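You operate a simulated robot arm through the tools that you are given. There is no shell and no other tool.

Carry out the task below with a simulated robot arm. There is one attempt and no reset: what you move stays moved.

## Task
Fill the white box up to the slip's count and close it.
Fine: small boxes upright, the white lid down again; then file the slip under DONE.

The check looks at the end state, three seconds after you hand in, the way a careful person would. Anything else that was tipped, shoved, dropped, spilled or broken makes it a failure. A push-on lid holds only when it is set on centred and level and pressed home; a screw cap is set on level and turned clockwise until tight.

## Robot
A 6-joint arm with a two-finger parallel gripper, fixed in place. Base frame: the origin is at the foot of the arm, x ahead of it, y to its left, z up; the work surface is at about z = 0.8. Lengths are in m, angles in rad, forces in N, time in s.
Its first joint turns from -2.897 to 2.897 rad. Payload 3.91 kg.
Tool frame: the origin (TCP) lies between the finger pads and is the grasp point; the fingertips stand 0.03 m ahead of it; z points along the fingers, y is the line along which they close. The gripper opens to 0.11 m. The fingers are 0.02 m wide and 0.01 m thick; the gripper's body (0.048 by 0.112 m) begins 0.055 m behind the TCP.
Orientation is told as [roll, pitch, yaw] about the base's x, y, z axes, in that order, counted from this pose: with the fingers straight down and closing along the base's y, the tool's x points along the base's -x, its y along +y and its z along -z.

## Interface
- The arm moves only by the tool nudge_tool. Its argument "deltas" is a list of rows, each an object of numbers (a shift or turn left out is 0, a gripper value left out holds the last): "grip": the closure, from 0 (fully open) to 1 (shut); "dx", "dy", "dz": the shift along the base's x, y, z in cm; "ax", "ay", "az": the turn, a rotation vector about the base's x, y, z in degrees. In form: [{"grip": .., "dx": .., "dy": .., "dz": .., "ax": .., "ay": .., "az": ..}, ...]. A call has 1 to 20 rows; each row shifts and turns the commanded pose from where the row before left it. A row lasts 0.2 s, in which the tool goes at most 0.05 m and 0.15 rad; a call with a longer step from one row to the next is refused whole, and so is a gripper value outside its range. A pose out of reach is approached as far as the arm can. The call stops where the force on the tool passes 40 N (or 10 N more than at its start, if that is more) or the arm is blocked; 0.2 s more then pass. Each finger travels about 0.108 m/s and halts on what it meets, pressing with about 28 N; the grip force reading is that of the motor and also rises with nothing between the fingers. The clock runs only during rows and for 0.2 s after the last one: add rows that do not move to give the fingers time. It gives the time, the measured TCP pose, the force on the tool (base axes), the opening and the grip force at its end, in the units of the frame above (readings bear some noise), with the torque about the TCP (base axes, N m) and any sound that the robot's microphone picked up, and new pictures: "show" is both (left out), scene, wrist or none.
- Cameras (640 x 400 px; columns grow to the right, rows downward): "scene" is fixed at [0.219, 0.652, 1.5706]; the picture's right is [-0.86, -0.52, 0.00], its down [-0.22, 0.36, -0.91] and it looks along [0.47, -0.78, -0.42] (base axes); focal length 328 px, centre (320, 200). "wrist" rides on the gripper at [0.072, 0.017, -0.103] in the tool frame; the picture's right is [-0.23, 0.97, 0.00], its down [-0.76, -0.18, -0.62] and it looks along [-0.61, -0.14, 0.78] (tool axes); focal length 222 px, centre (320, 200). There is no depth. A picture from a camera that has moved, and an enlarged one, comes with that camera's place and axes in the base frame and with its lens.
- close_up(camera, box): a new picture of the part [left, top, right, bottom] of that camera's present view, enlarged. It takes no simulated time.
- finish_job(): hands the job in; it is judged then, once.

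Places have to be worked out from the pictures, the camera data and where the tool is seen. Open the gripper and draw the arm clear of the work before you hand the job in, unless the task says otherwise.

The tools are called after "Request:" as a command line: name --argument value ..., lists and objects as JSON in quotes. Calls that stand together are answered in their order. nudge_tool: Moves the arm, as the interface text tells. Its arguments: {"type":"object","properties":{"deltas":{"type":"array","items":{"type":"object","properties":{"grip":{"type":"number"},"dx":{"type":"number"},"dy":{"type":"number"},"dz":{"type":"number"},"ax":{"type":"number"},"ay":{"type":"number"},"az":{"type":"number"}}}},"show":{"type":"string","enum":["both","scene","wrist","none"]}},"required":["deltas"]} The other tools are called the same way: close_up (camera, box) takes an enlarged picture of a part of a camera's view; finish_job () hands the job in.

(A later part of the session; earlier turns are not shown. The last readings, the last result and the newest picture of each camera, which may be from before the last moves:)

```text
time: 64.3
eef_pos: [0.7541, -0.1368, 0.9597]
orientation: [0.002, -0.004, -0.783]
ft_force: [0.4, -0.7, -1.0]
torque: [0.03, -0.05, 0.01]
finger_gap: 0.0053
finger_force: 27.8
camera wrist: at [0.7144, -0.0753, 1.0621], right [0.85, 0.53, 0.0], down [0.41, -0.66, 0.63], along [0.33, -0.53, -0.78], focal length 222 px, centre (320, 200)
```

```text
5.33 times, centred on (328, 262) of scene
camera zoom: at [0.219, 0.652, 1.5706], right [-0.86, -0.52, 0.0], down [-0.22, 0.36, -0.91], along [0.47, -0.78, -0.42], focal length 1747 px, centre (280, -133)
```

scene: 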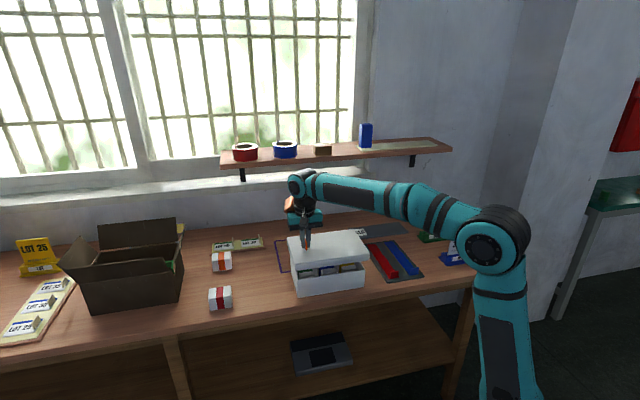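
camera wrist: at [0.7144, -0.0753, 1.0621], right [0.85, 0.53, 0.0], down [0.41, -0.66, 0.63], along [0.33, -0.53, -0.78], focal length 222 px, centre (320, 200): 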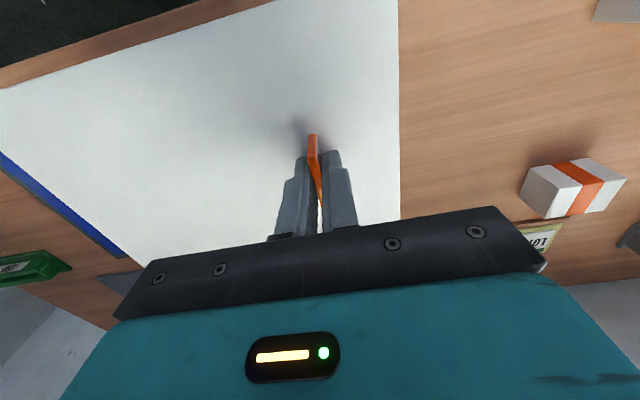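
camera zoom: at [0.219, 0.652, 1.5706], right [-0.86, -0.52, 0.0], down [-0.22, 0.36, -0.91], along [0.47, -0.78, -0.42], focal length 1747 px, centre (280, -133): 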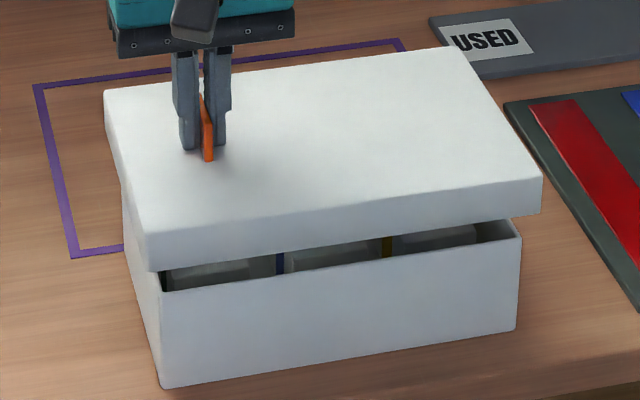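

Nearly pixel-identical to the lift-off view. Lowering slowly over the rim with force checks.

Request:
nudge_tool --deltas '[{"dz": -0.4}, {"dz": -0.4}, {"dz": -0.3}, {"dz": -0.3}, {"dz": -0.2}, {"dz": -0.2}, {"dz": -0.2}, {"dz": -0.2}, {"dz": -0.2}, {}]' --show "wrist"

Request:
close_up --camera "scene" --box '[280, 225, 375, 300]'

```text
time: 66.5
eef_pos: [0.7539, -0.1389, 0.9359]
orientation: [0.002, -0.003, -0.782]
ft_force: [-0.3, -0.3, -0.6]
torque: [0.02, -0.06, -0.03]
finger_gap: 0.0055
finger_force: 28.2
camera wrist: at [0.7144, -0.0752, 1.0387], right [0.85, 0.53, 0.0], down [0.41, -0.66, 0.63], along [0.33, -0.53, -0.78], focal length 222 px, centre (320, 200)
```

wrist: 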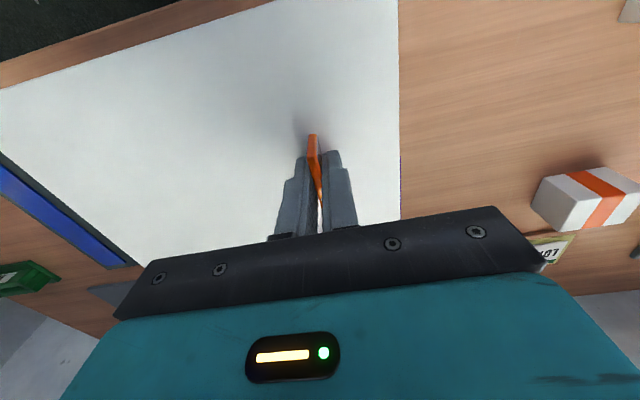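

```text
5.33 times, centred on (328, 262) of scene
camera zoom: at [0.219, 0.652, 1.5706], right [-0.86, -0.52, 0.0], down [-0.22, 0.36, -0.91], along [0.47, -0.78, -0.42], focal length 1747 px, centre (280, -133)
```

zoom: 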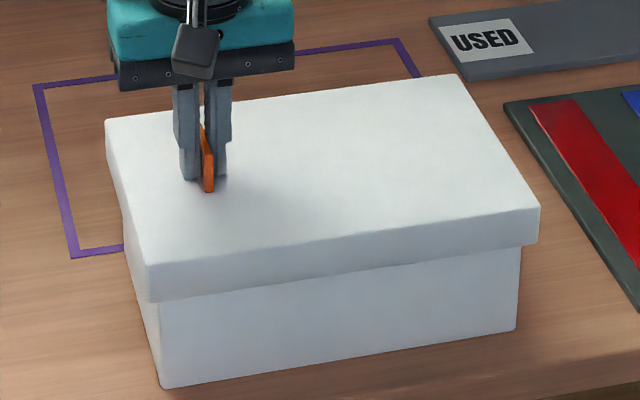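

The rim is sliding over the walls without resistance. Continue down toward seated height (TCP ≈ 0.911).

Request:
nudge_tool --deltas '[{"dz": -0.3}, {"dz": -0.3}, {"dz": -0.3}, {"dz": -0.3}, {"dz": -0.3}, {"dz": -0.3}, {"dz": -0.2}, {"dz": -0.2}, {}]' --show "none"

Request:
close_up --camera "scene" --box '[280, 235, 375, 300]'

```text
time: 68.5
eef_pos: [0.7541, -0.1387, 0.9144]
orientation: [0.001, -0.006, -0.784]
ft_force: [-0.2, -0.9, -0.7]
torque: [0.02, -0.03, -0.01]
finger_gap: 0.0055
finger_force: 27.8
```

```text
6.15 times, centred on (328, 268) of scene
camera zoom: at [0.219, 0.652, 1.5706], right [-0.86, -0.52, 0.0], down [-0.22, 0.36, -0.91], along [0.47, -0.78, -0.42], focal length 2016 px, centre (274, -215)
```

zoom: 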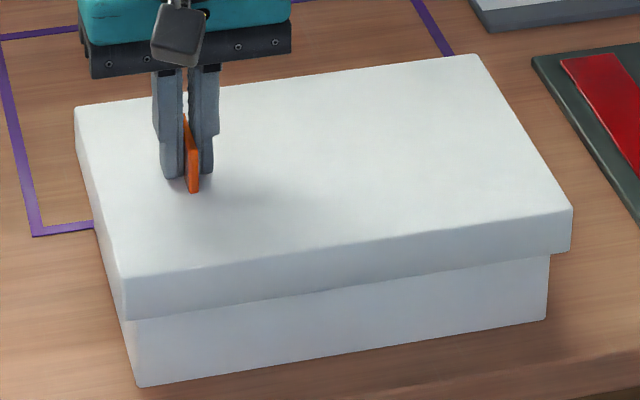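

About 4–5 mm left to the original seated position. Continue down gently until contact.

Request:
nudge_tool --deltas '[{"dz": -0.2}, {"dz": -0.15}, {"dz": -0.1}, {}]' --show "none"

Request:
close_up --camera "scene" --box '[280, 235, 375, 300]'

```text
time: 69.5
eef_pos: [0.7537, -0.1393, 0.9092]
orientation: [0.001, -0.004, -0.783]
ft_force: [0.2, -0.1, -0.7]
torque: [0.0, -0.05, -0.03]
finger_gap: 0.0051
finger_force: 28.3
```

```text
6.15 times, centred on (328, 268) of scene
camera zoom: at [0.219, 0.652, 1.5706], right [-0.86, -0.52, 0.0], down [-0.22, 0.36, -0.91], along [0.47, -0.78, -0.42], focal length 2016 px, centre (274, -215)
```

zoom: 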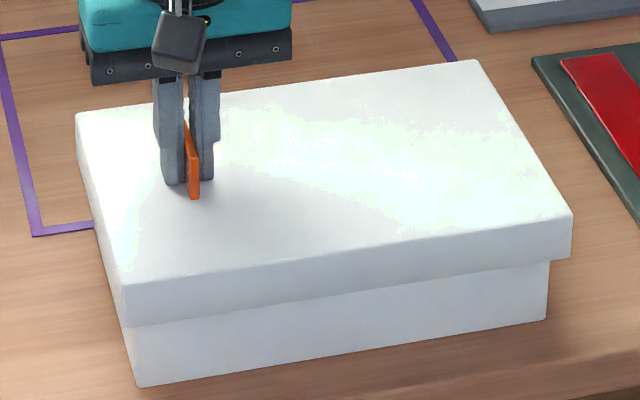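

The lid visually matches the original closed position. Now press gently to confirm it's home.

Request:
nudge_tool --deltas '[{"dz": -0.1}, {"dz": -0.1}, {}]' --show "none"

```text
time: 70.3
eef_pos: [0.7529, -0.1384, 0.9087]
orientation: [0.003, -0.004, -0.784]
ft_force: [3.8, -1.3, 14.6]
torque: [0.32, 0.44, -0.04]
finger_gap: 0.0057
finger_force: 28.1
```

Contact at 15 N. I'll release the tab, rise, and then press the lid centre with closed fingers to be sure it's fully home.

Request:
nudge_tool --deltas '[{"dz": 0.1}, {"grip": 0.65}, {}, {"dz": 0.5}, {"dz": 1.5}, {"dz": 2}, {"dz": 2}, {"dx": -2.6, "dy": -2.6, "grip": 1.0}, {"dx": -2.6, "dy": -2.6}, {}]' --show "both"

Request:
close_up --camera "scene" --box '[280, 235, 375, 300]'

```text
time: 72.5
eef_pos: [0.7032, -0.1912, 0.9677]
orientation: [0.003, -0.004, -0.784]
ft_force: [0.2, -0.3, 0.1]
torque: [0.0, -0.01, 0.01]
finger_gap: 0.0
finger_force: 27.5
camera wrist: at [0.6628, -0.1276, 1.0704], right [0.85, 0.53, 0.0], down [0.41, -0.66, 0.63], along [0.33, -0.53, -0.78], focal length 222 px, centre (320, 200)
```

scene: 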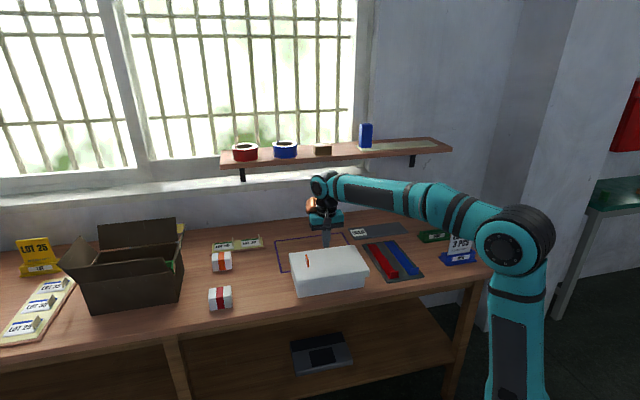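
wrist: 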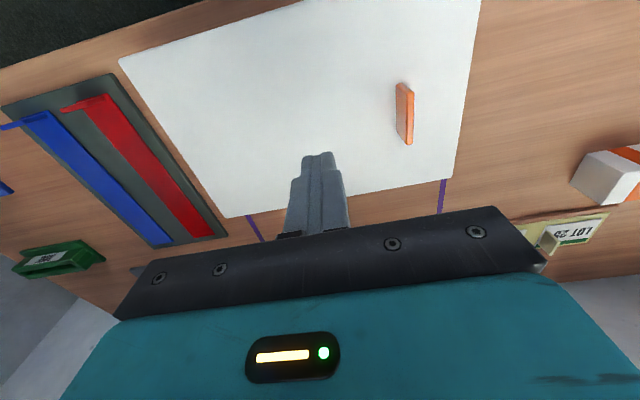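

```text
6.15 times, centred on (328, 268) of scene
camera zoom: at [0.219, 0.652, 1.5706], right [-0.86, -0.52, 0.0], down [-0.22, 0.36, -0.91], along [0.47, -0.78, -0.42], focal length 2016 px, centre (274, -215)
```

zoom: 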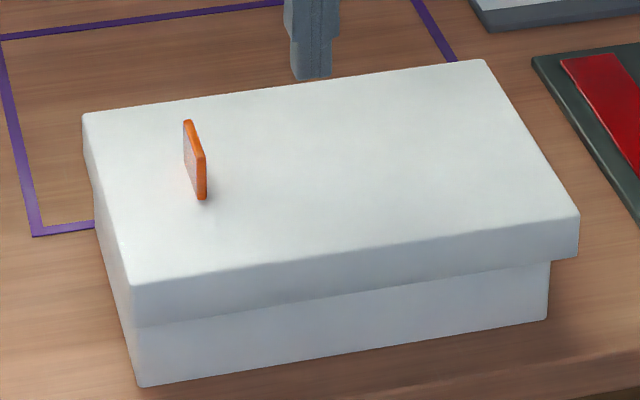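

Releasing dragged the lid about 4 mm toward the right end (fingertips were touching the lid top). I'll re-centre it: closing on the tab at the original tab position, with tips ~3 mm above the lid, will pull it back; then open without contact.

Request:
nudge_tool --deltas '[{"dx": 2.6, "dy": 2.6, "grip": 0.6}, {"dx": 2.6, "dy": 2.6}, {}, {"dz": -2}, {"dz": -2}, {"dz": -1}, {"dz": -0.6}, {}]' --show "wrist"

Request:
close_up --camera "scene" --box '[280, 235, 375, 300]'

Request:
close_up --camera "wrist" --box '[260, 110, 380, 240]'

```text
time: 74.3
eef_pos: [0.7538, -0.139, 0.9119]
orientation: [0.002, -0.005, -0.783]
ft_force: [0.8, 0.1, 0.6]
torque: [-0.02, -0.01, 0.0]
finger_gap: 0.0441
finger_force: 0.0
camera wrist: at [0.7141, -0.0753, 1.0142], right [0.85, 0.53, 0.0], down [0.41, -0.66, 0.63], along [0.33, -0.53, -0.78], focal length 222 px, centre (320, 200)
```

wrist: 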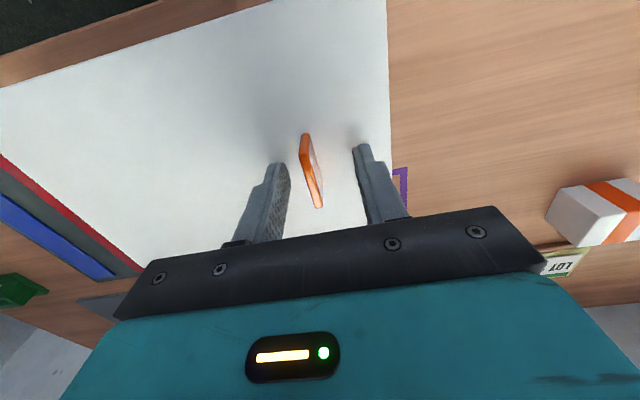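

```text
6.15 times, centred on (328, 268) of scene
camera zoom: at [0.219, 0.652, 1.5706], right [-0.86, -0.52, 0.0], down [-0.22, 0.36, -0.91], along [0.47, -0.78, -0.42], focal length 2016 px, centre (274, -215)
```

zoom: 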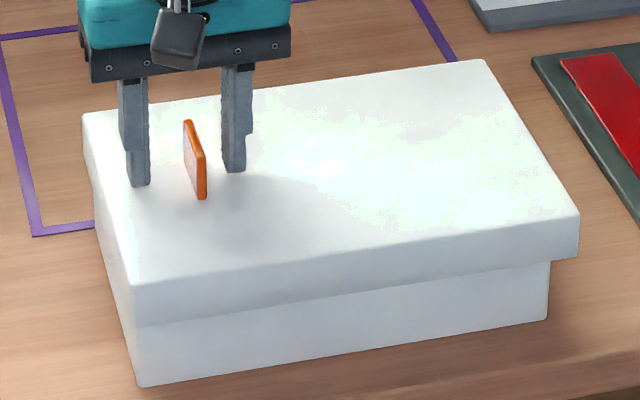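

```text
3.08 times, centred on (320, 175) of wrist
camera zoom: at [0.7141, -0.0753, 1.0142], right [0.85, 0.53, 0.0], down [0.41, -0.66, 0.63], along [0.33, -0.53, -0.78], focal length 684 px, centre (320, 277)
```

zoom: 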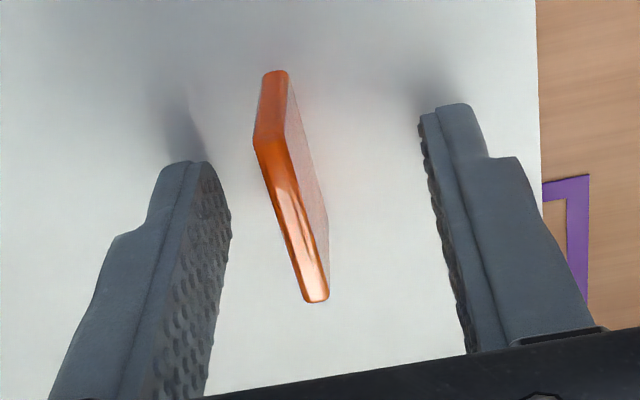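

As expected, the tab sits nearer the left finger. I'll close gradually to a ~8 mm gap (not squeezing) so the tab is nudged back to centre.

Request:
nudge_tool --deltas '[{"grip": 0.75}, {"grip": 0.8}, {"grip": 0.85}, {"grip": 0.88}, {"grip": 0.91}, {"grip": 0.94}, {}]' --show "none"

Request:
close_up --camera "scene" --box '[280, 235, 375, 300]'

Request:
close_up --camera "wrist" --box '[260, 110, 380, 240]'

```text
time: 76.0
eef_pos: [0.7542, -0.138, 0.9113]
orientation: [0.001, -0.005, -0.784]
ft_force: [0.6, -0.4, -0.3]
torque: [-0.03, 0.02, -0.01]
finger_gap: 0.0067
finger_force: 0.2
```

```text
6.15 times, centred on (328, 268) of scene
camera zoom: at [0.219, 0.652, 1.5706], right [-0.86, -0.52, 0.0], down [-0.22, 0.36, -0.91], along [0.47, -0.78, -0.42], focal length 2016 px, centre (274, -215)
```

zoom: 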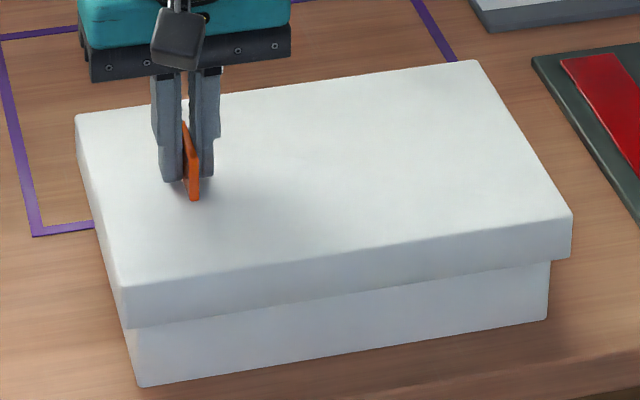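

```text
3.08 times, centred on (320, 175) of wrist
camera zoom: at [0.7141, -0.0754, 1.0143], right [0.85, 0.53, 0.0], down [0.41, -0.66, 0.63], along [0.33, -0.53, -0.78], focal length 684 px, centre (320, 277)
```

zoom: 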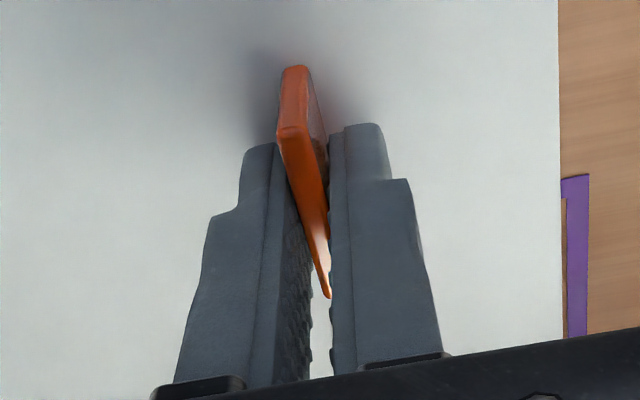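

The lid corners are back at the original closed position (126,288)/(571,213). Opening without touching the lid, rising, and checking.

Request:
nudge_tool --deltas '[{"grip": 0.85}, {"grip": 0.6}, {}, {"dz": 1}, {"dz": 2}, {"dz": 2}, {"dz": 1}, {}]' --show "none"

Request:
close_up --camera "scene" --box '[280, 235, 375, 300]'

```text
time: 77.8
eef_pos: [0.7527, -0.1392, 0.9726]
orientation: [0.003, -0.004, -0.785]
ft_force: [0.5, 0.3, 0.5]
torque: [0.02, -0.01, -0.03]
finger_gap: 0.0442
finger_force: 0.1
```

```text
6.15 times, centred on (328, 268) of scene
camera zoom: at [0.219, 0.652, 1.5706], right [-0.86, -0.52, 0.0], down [-0.22, 0.36, -0.91], along [0.47, -0.78, -0.42], focal length 2016 px, centre (274, -215)
```

zoom: 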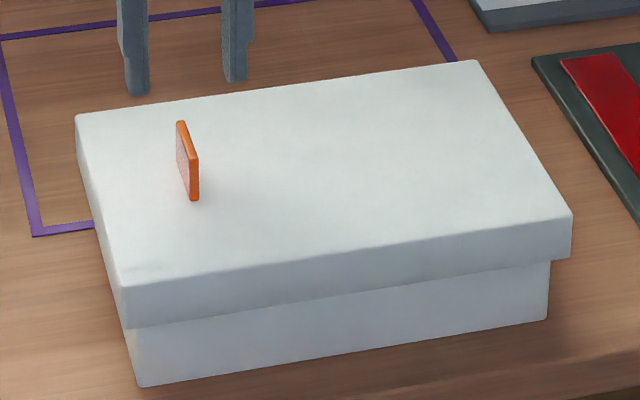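

Lid is exactly where it started. Now a gentle centred press with closed fingers to make sure it's home.

Request:
nudge_tool --deltas '[{"dx": -2.6, "dy": -2.6, "grip": 1.0}, {"dx": -2.6, "dy": -2.6}, {}, {}, {"dz": -2.5}, {"dz": -2}, {"dz": -1}, {"dz": -0.4}, {"dz": -0.2}, {}]' --show "none"

```text
time: 80.0
eef_pos: [0.7015, -0.1913, 0.9106]
orientation: [0.002, -0.003, -0.784]
ft_force: [-0.2, 0.3, 0.6]
torque: [0.0, -0.02, -0.01]
finger_gap: 0.0
finger_force: 28.5
```

Request:
nudge_tool --deltas '[{"dz": -0.1}, {"dz": -0.1}, {"dz": -0.1}, {}]' --show "none"

```text
time: 81.0
eef_pos: [0.7015, -0.1899, 0.9089]
orientation: [0.004, -0.004, -0.784]
ft_force: [-1.3, -1.7, 13.2]
torque: [0.02, 0.08, -0.01]
finger_gap: 0.0002
finger_force: 27.8
```

13 N contact; a touch more, then lift off and check.

Request:
nudge_tool --deltas '[{"dz": -0.1}, {}, {"dz": 0.3}, {"dz": 1}, {"dz": 3}, {"dz": 4}, {"dz": 4}, {}]' --show "both"

Request:
close_up --camera "scene" --box '[280, 235, 375, 300]'

```text
time: 82.8
eef_pos: [0.7031, -0.1927, 1.0309]
orientation: [0.0, -0.004, -0.784]
ft_force: [0.5, 0.1, 0.9]
torque: [-0.01, -0.01, 0.01]
finger_gap: 0.0
finger_force: 27.5
camera wrist: at [0.6624, -0.1299, 1.1336], right [0.85, 0.53, 0.0], down [0.41, -0.66, 0.63], along [0.33, -0.53, -0.78], focal length 222 px, centre (320, 200)
```

scene: 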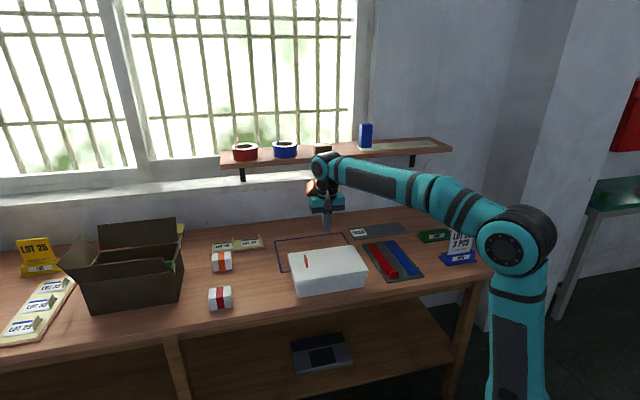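
wrist: 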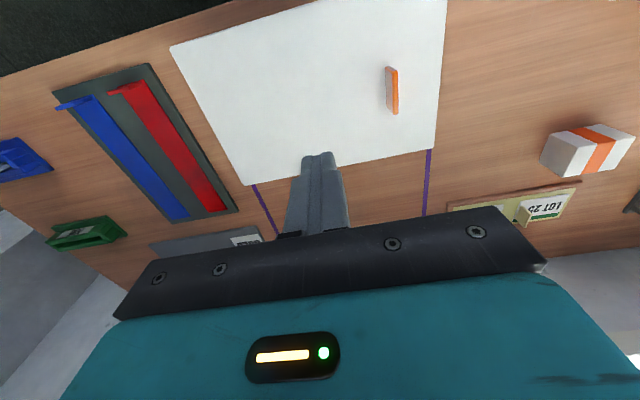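

```text
6.15 times, centred on (328, 268) of scene
camera zoom: at [0.219, 0.652, 1.5706], right [-0.86, -0.52, 0.0], down [-0.22, 0.36, -0.91], along [0.47, -0.78, -0.42], focal length 2016 px, centre (274, -215)
```

zoom: 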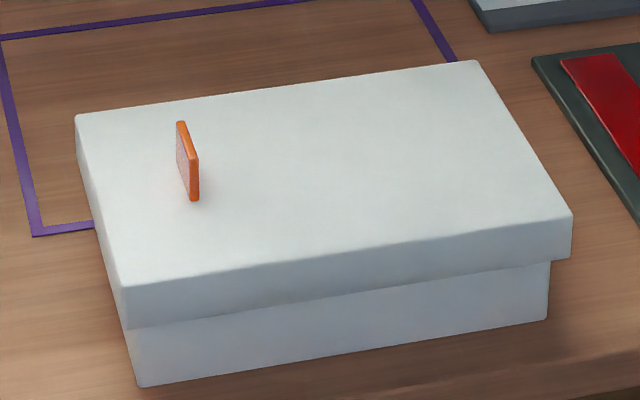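

The white box is closed and matches its original seated look. Now the slip: NEW holder centre computes to about (0.311, -0.576) and DONE about (0.434, -0.697), i.e. a pure shift of ~0.17 m along the table's depth. I'll move near NEW with yaw -135° for a side view of the card.

Request:
nudge_tool --deltas '[{"dx": -2.68, "dy": -2.6, "dz": 0.9, "az": -7.5, "grip": 0.5}, {"dx": -2.68, "dy": -2.6, "dz": 0.9, "az": -7.5}, {"dx": -2.68, "dy": -2.6, "dz": 0.9, "az": -7.5}, {"dx": -2.68, "dy": -2.6, "dz": 0.9, "az": -7.5}, {"dx": -2.68, "dy": -2.6, "dz": 0.9, "az": -7.5}, {"dx": -2.68, "dy": -2.6, "dz": 0.9, "az": -7.5}, {"dx": -2.68, "dy": -2.6, "dz": 0.9, "az": -7.5}, {"dx": -2.68, "dy": -2.6, "dz": 0.7, "az": -7.5}, {"dx": -2.68, "dy": -2.6, "az": -7.5}, {"dx": -2.68, "dy": -2.6, "az": -7.5}, {"dx": -2.68, "dy": -2.6, "az": -7.5}, {"dx": -2.62, "dy": -2.6, "az": -7.5}, {}]' --show "both"

```text
time: 85.5
eef_pos: [0.3815, -0.5026, 1.1014]
orientation: [0.003, -0.003, -2.356]
ft_force: [0.6, 0.0, 0.1]
torque: [0.01, -0.04, -0.02]
finger_gap: 0.0548
finger_force: 0.1
camera wrist: at [0.444, -0.4619, 1.204], right [0.53, -0.85, 0.0], down [-0.66, -0.41, 0.63], along [-0.53, -0.33, -0.78], focal length 222 px, centre (320, 200)
```

scene: 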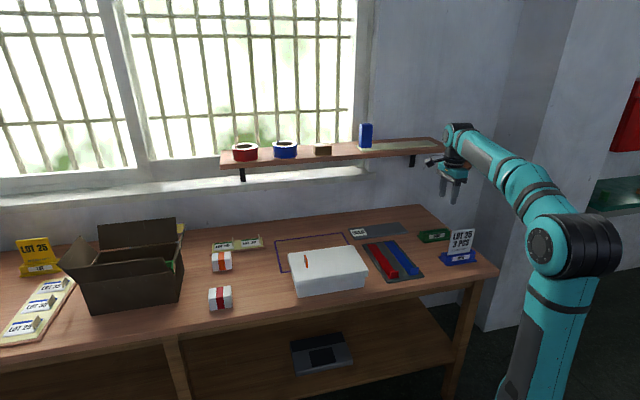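
wrist: 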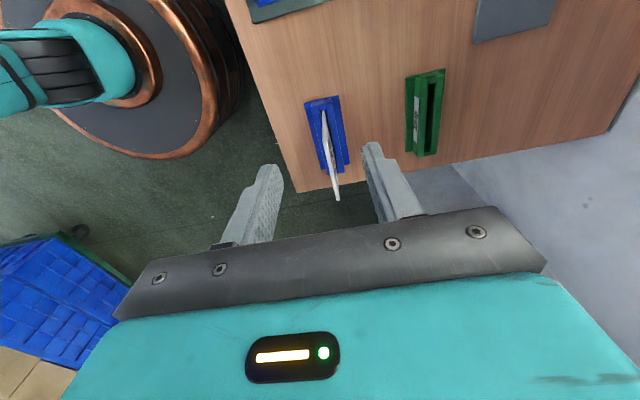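

Request:
close_up --camera "wrist" --box '[280, 60, 460, 210]'

Request:
close_up --camera "scene" --box '[410, 220, 490, 275]'

```text
2.67 times, centred on (370, 135) of wrist
camera zoom: at [0.444, -0.4619, 1.204], right [0.53, -0.85, 0.0], down [-0.66, -0.41, 0.63], along [-0.53, -0.33, -0.78], focal length 592 px, centre (187, 373)
```

zoom: 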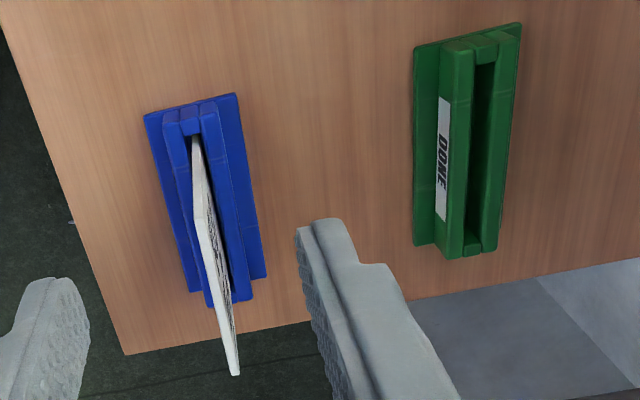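

```text
7.27 times, centred on (450, 248) of scene
camera zoom: at [0.219, 0.652, 1.5706], right [-0.86, -0.52, 0.0], down [-0.22, 0.36, -0.91], along [0.47, -0.78, -0.42], focal length 2382 px, centre (-626, -146)
```

zoom: 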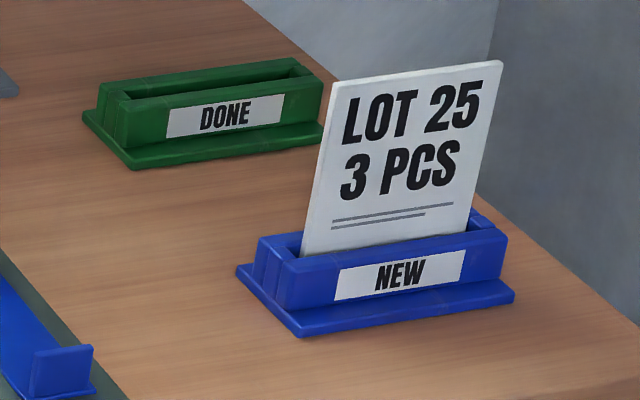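

The card is vertical, ~102 mm wide along the table's long direction, ~5 mm thick, top at z≈0.938, centre about (0.311, -0.568). The DONE slot lies ~0.1715 m further back. I'll hover above the card with fingers spread across its faces to check alignment.

Request:
nudge_tool --deltas '[{"dx": -2.4, "dy": -2.2}, {"dx": -2.4, "dy": -2.2}, {"dx": -2.25, "dy": -2.14}, {"dz": -2.5}, {"dz": -2.5}, {}]' --show "both"

Request:
close_up --camera "wrist" --box '[240, 20, 440, 220]'

Request:
close_up --camera "scene" --box '[410, 180, 500, 275]'

```text
time: 87.0
eef_pos: [0.3111, -0.5682, 1.0506]
orientation: [0.003, -0.003, -2.354]
ft_force: [0.1, -0.5, 0.6]
torque: [-0.03, 0.0, 0.01]
finger_gap: 0.0553
finger_force: 0.0
camera wrist: at [0.3735, -0.5284, 1.1523], right [0.53, -0.85, 0.0], down [-0.66, -0.41, 0.63], along [-0.53, -0.33, -0.78], focal length 222 px, centre (320, 200)
```

scene: 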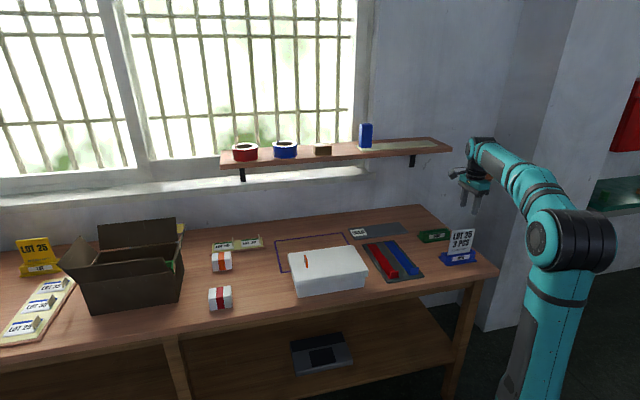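
wrist: 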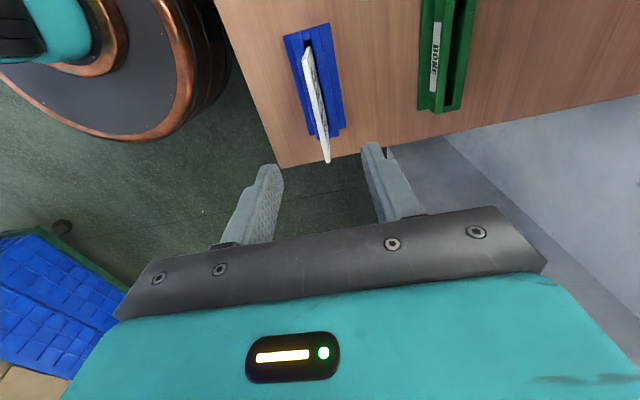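

```text
2.00 times, centred on (340, 120) of wrist
camera zoom: at [0.3735, -0.5284, 1.1523], right [0.53, -0.85, 0.0], down [-0.66, -0.41, 0.63], along [-0.53, -0.33, -0.78], focal length 444 px, centre (280, 360)
```

zoom: 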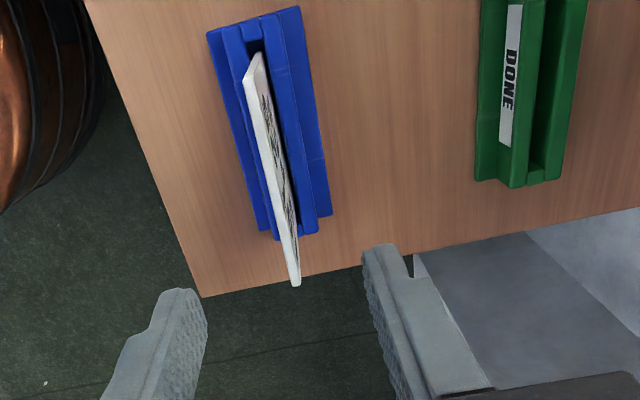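

```text
4.21 times, centred on (455, 228) of scene
camera zoom: at [0.219, 0.652, 1.5706], right [-0.86, -0.52, 0.0], down [-0.22, 0.36, -0.91], along [0.47, -0.78, -0.42], focal length 1379 px, centre (-248, 84)
```

zoom: 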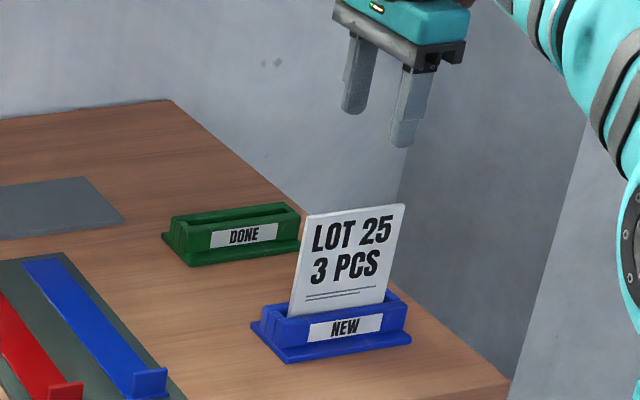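

The card's top edge sits at table-depth e2≈0.620, within 2 mm of the TCP plane, and it's vertical. Before picking it up, I'll hover over the DONE holder the same way to measure its slot precisely.

Request:
nudge_tool --deltas '[{"dx": 3, "dy": -3, "dz": 0.5}, {"dx": 3, "dy": -3}, {"dx": 3, "dy": -3}, {"dx": 3.1, "dy": -3.1}, {"dz": -3}, {}]' --show "both"

Request:
close_up --camera "wrist" --box '[240, 10, 400, 170]'

Request:
close_up --camera "wrist" --box '[100, 0, 300, 170]'

```text
time: 88.3
eef_pos: [0.432, -0.69, 1.0253]
orientation: [0.002, -0.004, -2.353]
ft_force: [-0.3, -0.6, 0.0]
torque: [-0.03, 0.02, -0.02]
finger_gap: 0.0549
finger_force: 0.1
camera wrist: at [0.4939, -0.6496, 1.1278], right [0.53, -0.85, 0.0], down [-0.66, -0.41, 0.63], along [-0.53, -0.33, -0.78], focal length 222 px, centre (320, 200)
```

scene: 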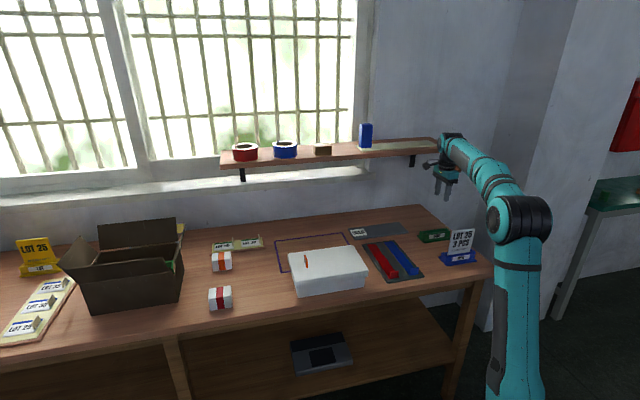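
wrist: 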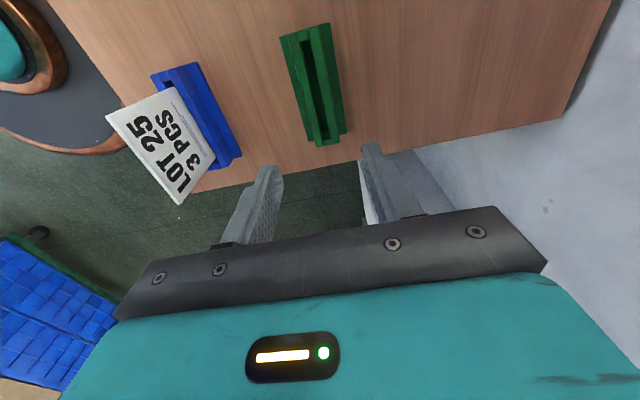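

```text
2.50 times, centred on (320, 90) of wrist
camera zoom: at [0.4939, -0.6496, 1.1278], right [0.53, -0.85, 0.0], down [-0.66, -0.41, 0.63], along [-0.53, -0.33, -0.78], focal length 555 px, centre (320, 475)
```

zoom: 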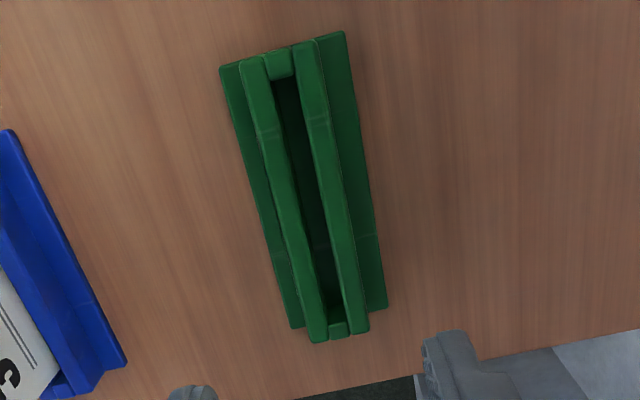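

```text
2.35 times, centred on (200, 85) of wrist
camera zoom: at [0.4939, -0.6496, 1.1278], right [0.53, -0.85, 0.0], down [-0.66, -0.41, 0.63], along [-0.53, -0.33, -0.78], focal length 523 px, centre (602, 471)
```

zoom: 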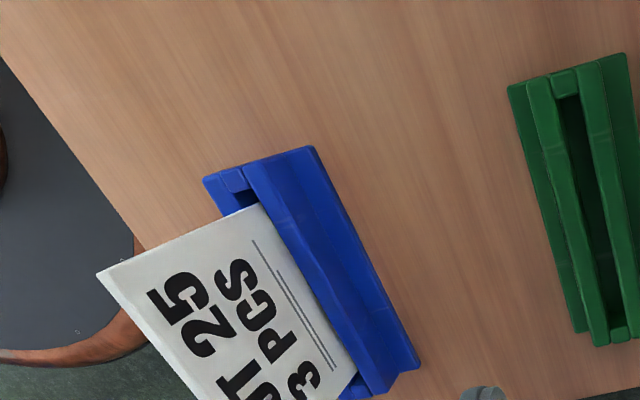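

DONE slot: ~12 mm wide, ~108 mm long; centre ≈ 0.1697 m from the card along the table depth, and about 2.5 mm offset along its length. Going back over the card (–17.2 cm along depth) and descending with fingers straddling it.

Request:
nudge_tool --deltas '[{"dx": -3, "dy": 3}, {"dx": -3, "dy": 3}, {"dx": -3, "dy": 3}, {"dx": -3.18, "dy": 3.18}, {}, {"dz": -3}, {"dz": -3}, {"dz": -2.5}, {"dz": -1.5}, {"dz": -1}, {}]' --show "both"

Request:
close_up --camera "wrist" --box '[230, 60, 430, 240]'

Request:
close_up --camera "scene" --box '[410, 180, 500, 275]'

```text
time: 90.8
eef_pos: [0.3094, -0.5671, 0.9156]
orientation: [0.004, -0.004, -2.355]
ft_force: [0.2, 0.2, 0.1]
torque: [0.03, 0.01, 0.03]
finger_gap: 0.055
finger_force: 0.0
camera wrist: at [0.3734, -0.5273, 1.018], right [0.53, -0.85, 0.0], down [-0.66, -0.41, 0.63], along [-0.53, -0.33, -0.78], focal length 222 px, centre (320, 200)
```

scene: 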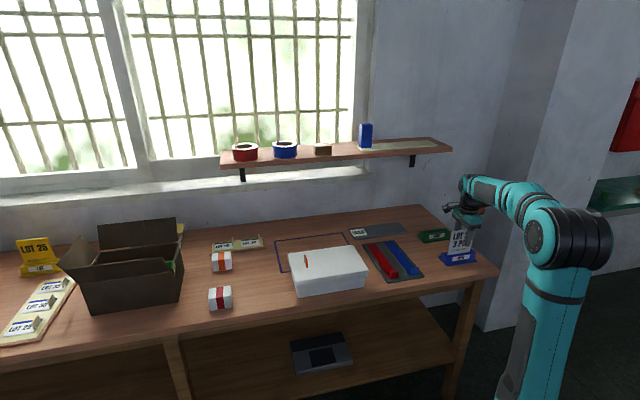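
wrist: 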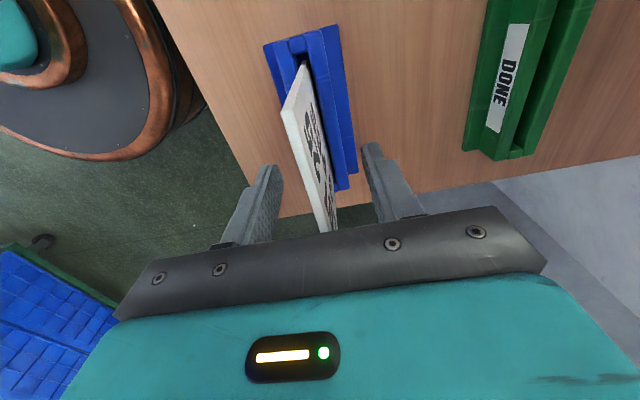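

```text
2.22 times, centred on (330, 150) of wrist
camera zoom: at [0.3734, -0.5273, 1.018], right [0.53, -0.85, 0.0], down [-0.66, -0.41, 0.63], along [-0.53, -0.33, -0.78], focal length 494 px, centre (298, 311)
```

zoom: 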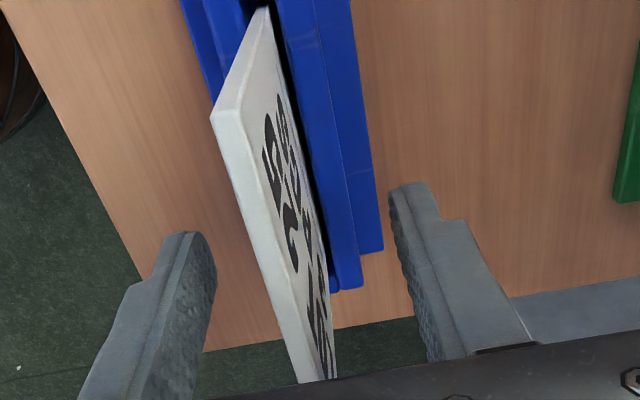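

```text
4.21 times, centred on (455, 228) of scene
camera zoom: at [0.219, 0.652, 1.5706], right [-0.86, -0.52, 0.0], down [-0.22, 0.36, -0.91], along [0.47, -0.78, -0.42], focal length 1379 px, centre (-248, 84)
```

zoom: 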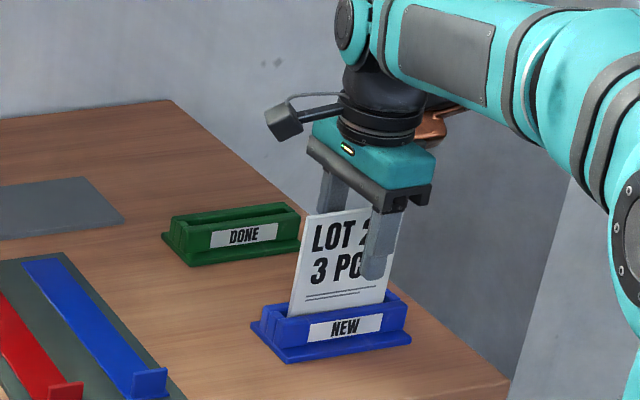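

Fingers straddle the card, card is centred between them. Closing gently on it.

Request:
nudge_tool --deltas '[{"grip": 0.7}, {"grip": 0.85}, {"grip": 0.92}, {"grip": 1.0}, {}, {}]' --show "wrist"

Request:
close_up --camera "wrist" --box '[230, 60, 430, 240]'

Request:
close_up --camera "scene" --box '[410, 180, 500, 275]'

```text
time: 92.2
eef_pos: [0.31, -0.5668, 0.9155]
orientation: [0.003, -0.004, -2.354]
ft_force: [-0.4, -0.2, -0.2]
torque: [0.02, 0.01, 0.03]
finger_gap: 0.0038
finger_force: 28.1
camera wrist: at [0.3734, -0.5272, 1.0182], right [0.53, -0.85, 0.0], down [-0.66, -0.41, 0.63], along [-0.53, -0.33, -0.78], focal length 222 px, centre (320, 200)
```

wrist: 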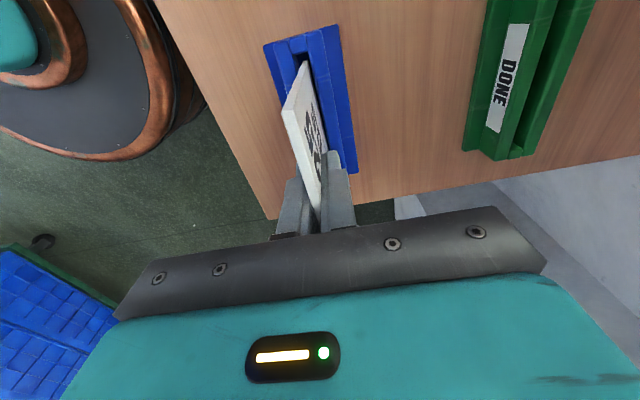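

```text
2.22 times, centred on (330, 150) of wrist
camera zoom: at [0.3734, -0.5272, 1.0182], right [0.53, -0.85, 0.0], down [-0.66, -0.41, 0.63], along [-0.53, -0.33, -0.78], focal length 494 px, centre (298, 311)
```

zoom: 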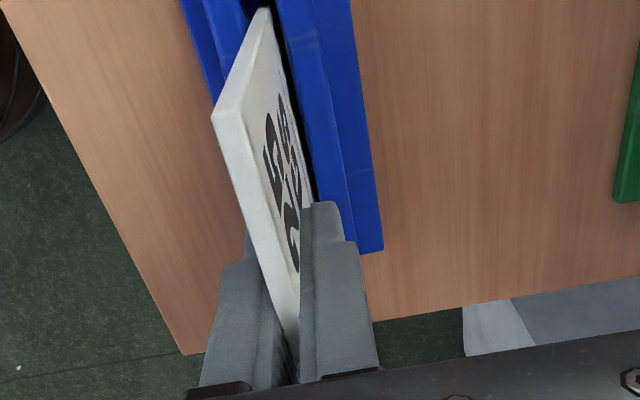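

```text
4.21 times, centred on (455, 228) of scene
camera zoom: at [0.219, 0.652, 1.5706], right [-0.86, -0.52, 0.0], down [-0.22, 0.36, -0.91], along [0.47, -0.78, -0.42], focal length 1379 px, centre (-248, 84)
```

zoom: 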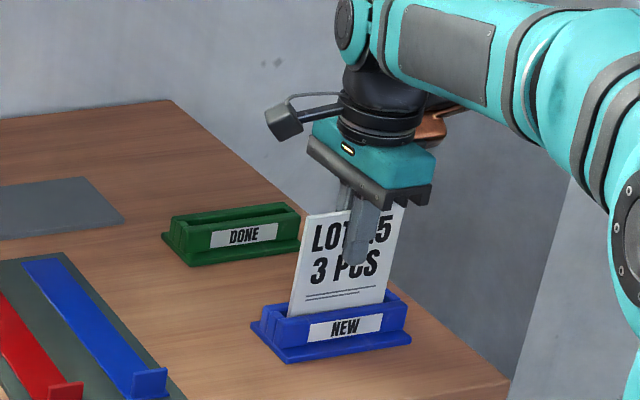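

The card is gripped (gap 3.8 mm). Lifting it slowly straight up out of the slot.

Request:
nudge_tool --deltas '[{"dz": 0.2}, {"dz": 0.3}, {"dz": 0.4}, {"dz": 0.5}, {"dz": 0.6}, {"dz": 0.7}, {"dz": 0.8}, {"dz": 0.8}, {"dz": 0.8}, {"dz": 0.8}, {"dz": 0.6}, {"dz": 0.5}, {}]' --show "both"

Request:
close_up --camera "wrist" --box '[230, 0, 430, 220]'

Request:
close_up --camera "scene" --box '[410, 180, 500, 275]'

```text
time: 95.0
eef_pos: [0.3083, -0.5674, 0.9857]
orientation: [0.002, -0.003, -2.355]
ft_force: [0.8, -0.2, -0.4]
torque: [0.01, -0.01, 0.0]
finger_gap: 0.0038
finger_force: 28.1
camera wrist: at [0.3721, -0.5278, 1.0878], right [0.53, -0.85, 0.0], down [-0.66, -0.41, 0.63], along [-0.53, -0.33, -0.78], focal length 222 px, centre (320, 200)
```

scene: 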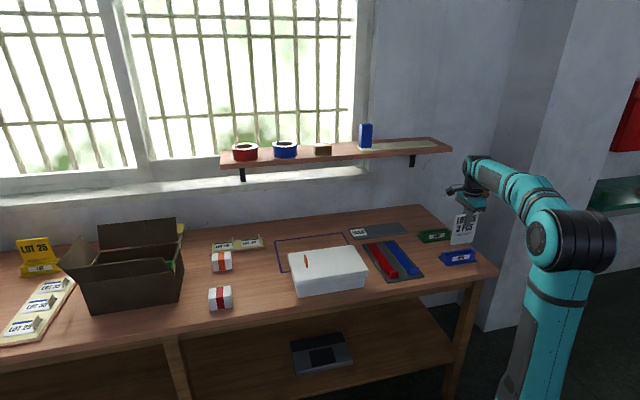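
wrist: 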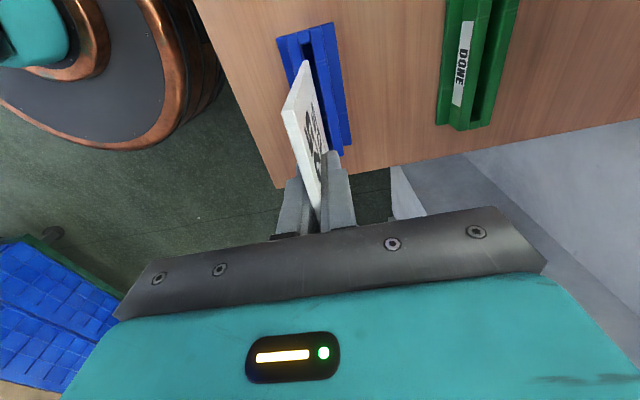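

```text
1.82 times, centred on (330, 110) of wrist
camera zoom: at [0.3721, -0.5278, 1.0878], right [0.53, -0.85, 0.0], down [-0.66, -0.41, 0.63], along [-0.53, -0.33, -0.78], focal length 404 px, centre (302, 364)
```

zoom: 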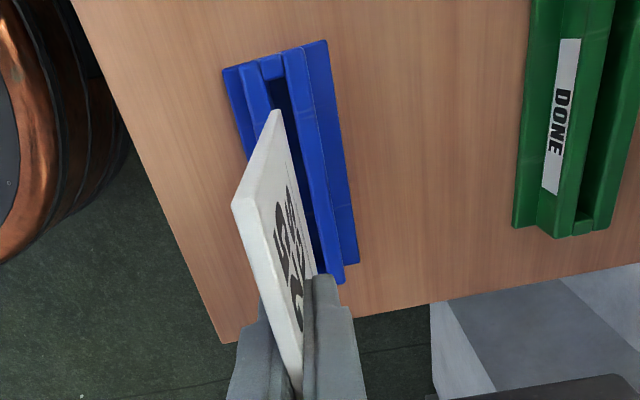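

```text
4.21 times, centred on (455, 228) of scene
camera zoom: at [0.219, 0.652, 1.5706], right [-0.86, -0.52, 0.0], down [-0.22, 0.36, -0.91], along [0.47, -0.78, -0.42], focal length 1379 px, centre (-248, 84)
```

zoom: 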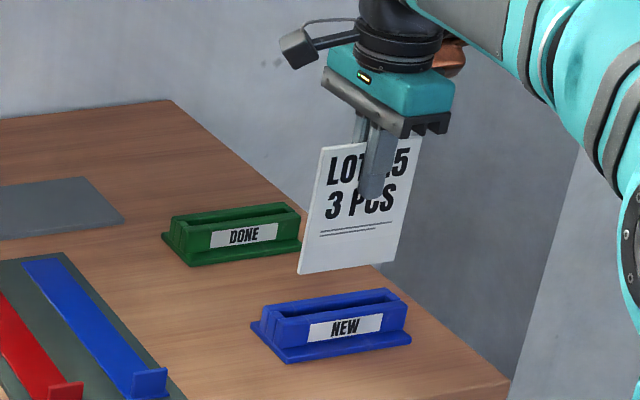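

The slip is free, bottom edge ≈ z 0.88, well above the holder rims (≈0.838). Carrying it over to DONE.

Request:
nudge_tool --deltas '[{"dx": 0.8, "dy": -0.8}, {"dx": 1.5, "dy": -1.5}, {"dx": 1.5, "dy": -1.5}, {"dx": 1.5, "dy": -1.5}, {"dx": 1.5, "dy": -1.5}, {"dx": 1.5, "dy": -1.5}, {"dx": 1.5, "dy": -1.5}, {"dx": 1.4, "dy": -1.2}, {"dx": 0.98, "dy": -0.82}, {}]' --show "both"

Request:
close_up --camera "wrist" --box '[230, 0, 430, 220]'

Request:
close_up --camera "scene" --box '[400, 180, 490, 275]'

```text
time: 97.2
eef_pos: [0.4309, -0.6862, 0.9849]
orientation: [0.003, -0.003, -2.354]
ft_force: [-0.5, 0.5, 0.6]
torque: [0.0, -0.04, 0.01]
finger_gap: 0.0038
finger_force: 28.2
camera wrist: at [0.4946, -0.6462, 1.0881], right [0.53, -0.85, 0.0], down [-0.66, -0.41, 0.63], along [-0.53, -0.33, -0.78], focal length 222 px, centre (320, 200)
```

scene: 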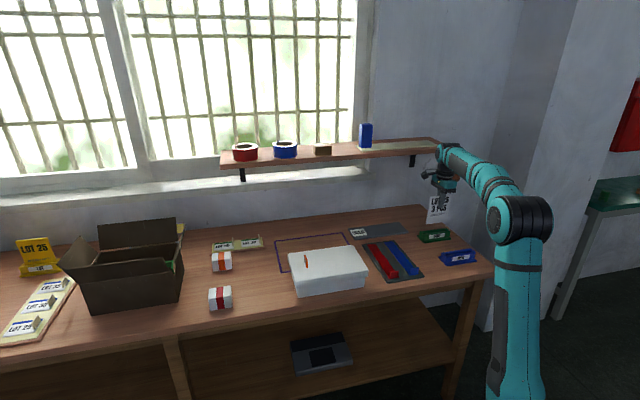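
wrist: 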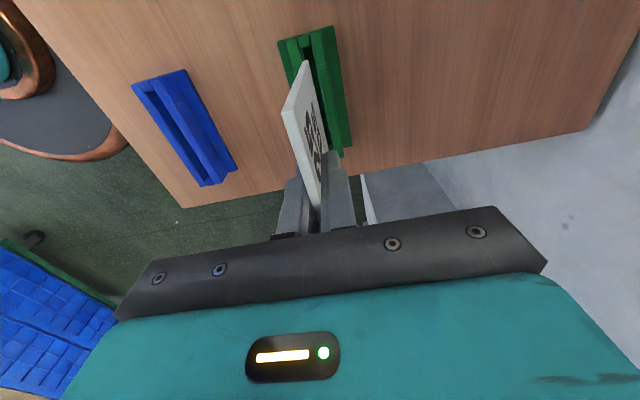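

```text
1.82 times, centred on (330, 110) of wrist
camera zoom: at [0.4946, -0.6462, 1.0881], right [0.53, -0.85, 0.0], down [-0.66, -0.41, 0.63], along [-0.53, -0.33, -0.78], focal length 404 px, centre (302, 364)
```

zoom: 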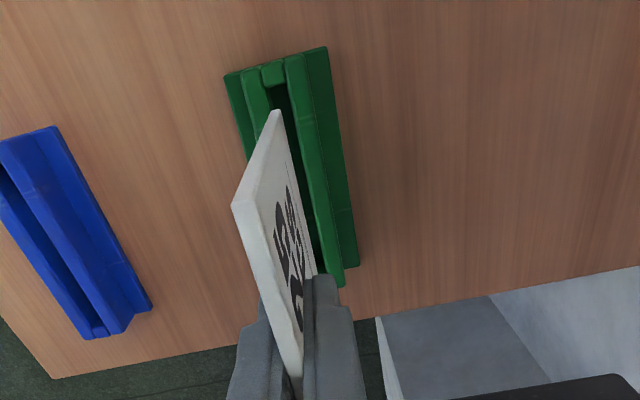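

```text
4.21 times, centred on (445, 228) of scene
camera zoom: at [0.219, 0.652, 1.5706], right [-0.86, -0.52, 0.0], down [-0.22, 0.36, -0.91], along [0.47, -0.78, -0.42], focal length 1379 px, centre (-206, 84)
```

zoom: 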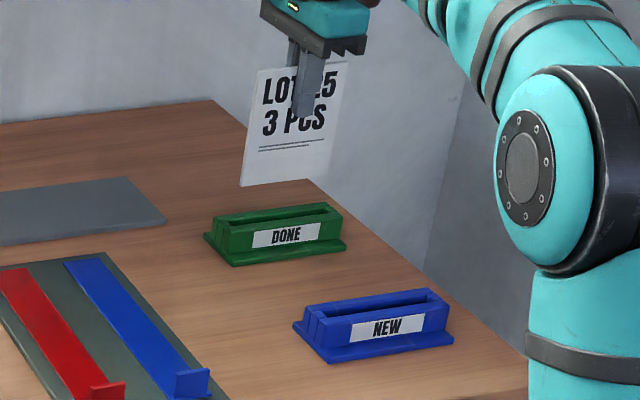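

Relative to the card, the DONE holder now appears exactly where NEW was horizontally, with the card better centred lengthwise. Lowering to just above the rim and re-checking.

Request:
nudge_tool --deltas '[{"dz": -0.8}, {"dz": -1}, {"dz": -0.8}, {"dz": -0.6}, {}]' --show "none"

Request:
close_up --camera "wrist" --box '[240, 0, 400, 180]'

Request:
close_up --camera "scene" --box '[410, 190, 470, 255]'

```text
time: 98.3
eef_pos: [0.4321, -0.6854, 0.9521]
orientation: [0.001, -0.002, -2.354]
ft_force: [-0.2, 0.1, -0.6]
torque: [0.01, -0.04, 0.0]
finger_gap: 0.0037
finger_force: 28.5
```

```text
2.22 times, centred on (320, 90) of wrist
camera zoom: at [0.4947, -0.6464, 1.0559], right [0.53, -0.85, 0.0], down [-0.66, -0.41, 0.63], along [-0.53, -0.33, -0.78], focal length 494 px, centre (320, 444)
```

zoom: 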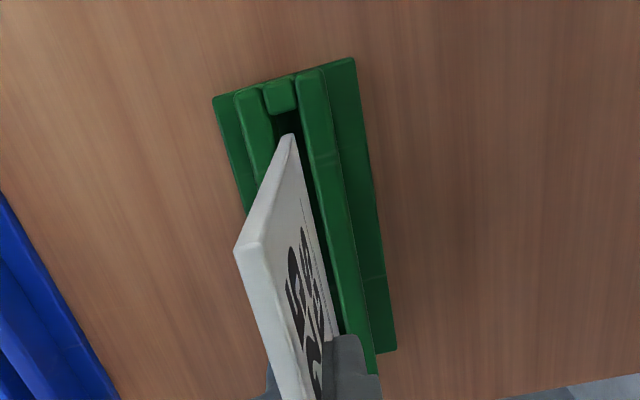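

```text
6.15 times, centred on (440, 222) of scene
camera zoom: at [0.219, 0.652, 1.5706], right [-0.86, -0.52, 0.0], down [-0.22, 0.36, -0.91], along [0.47, -0.78, -0.42], focal length 2016 px, centre (-418, 62)
```

zoom: 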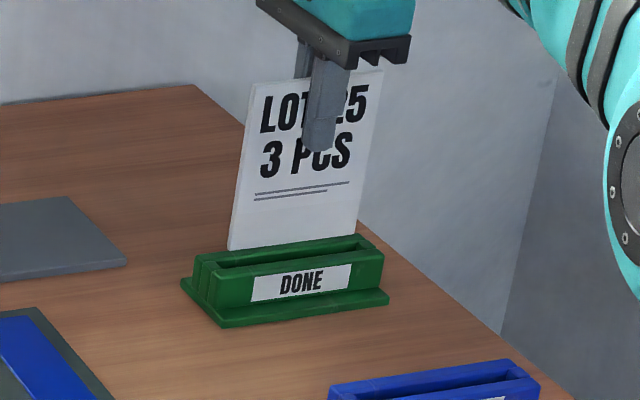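

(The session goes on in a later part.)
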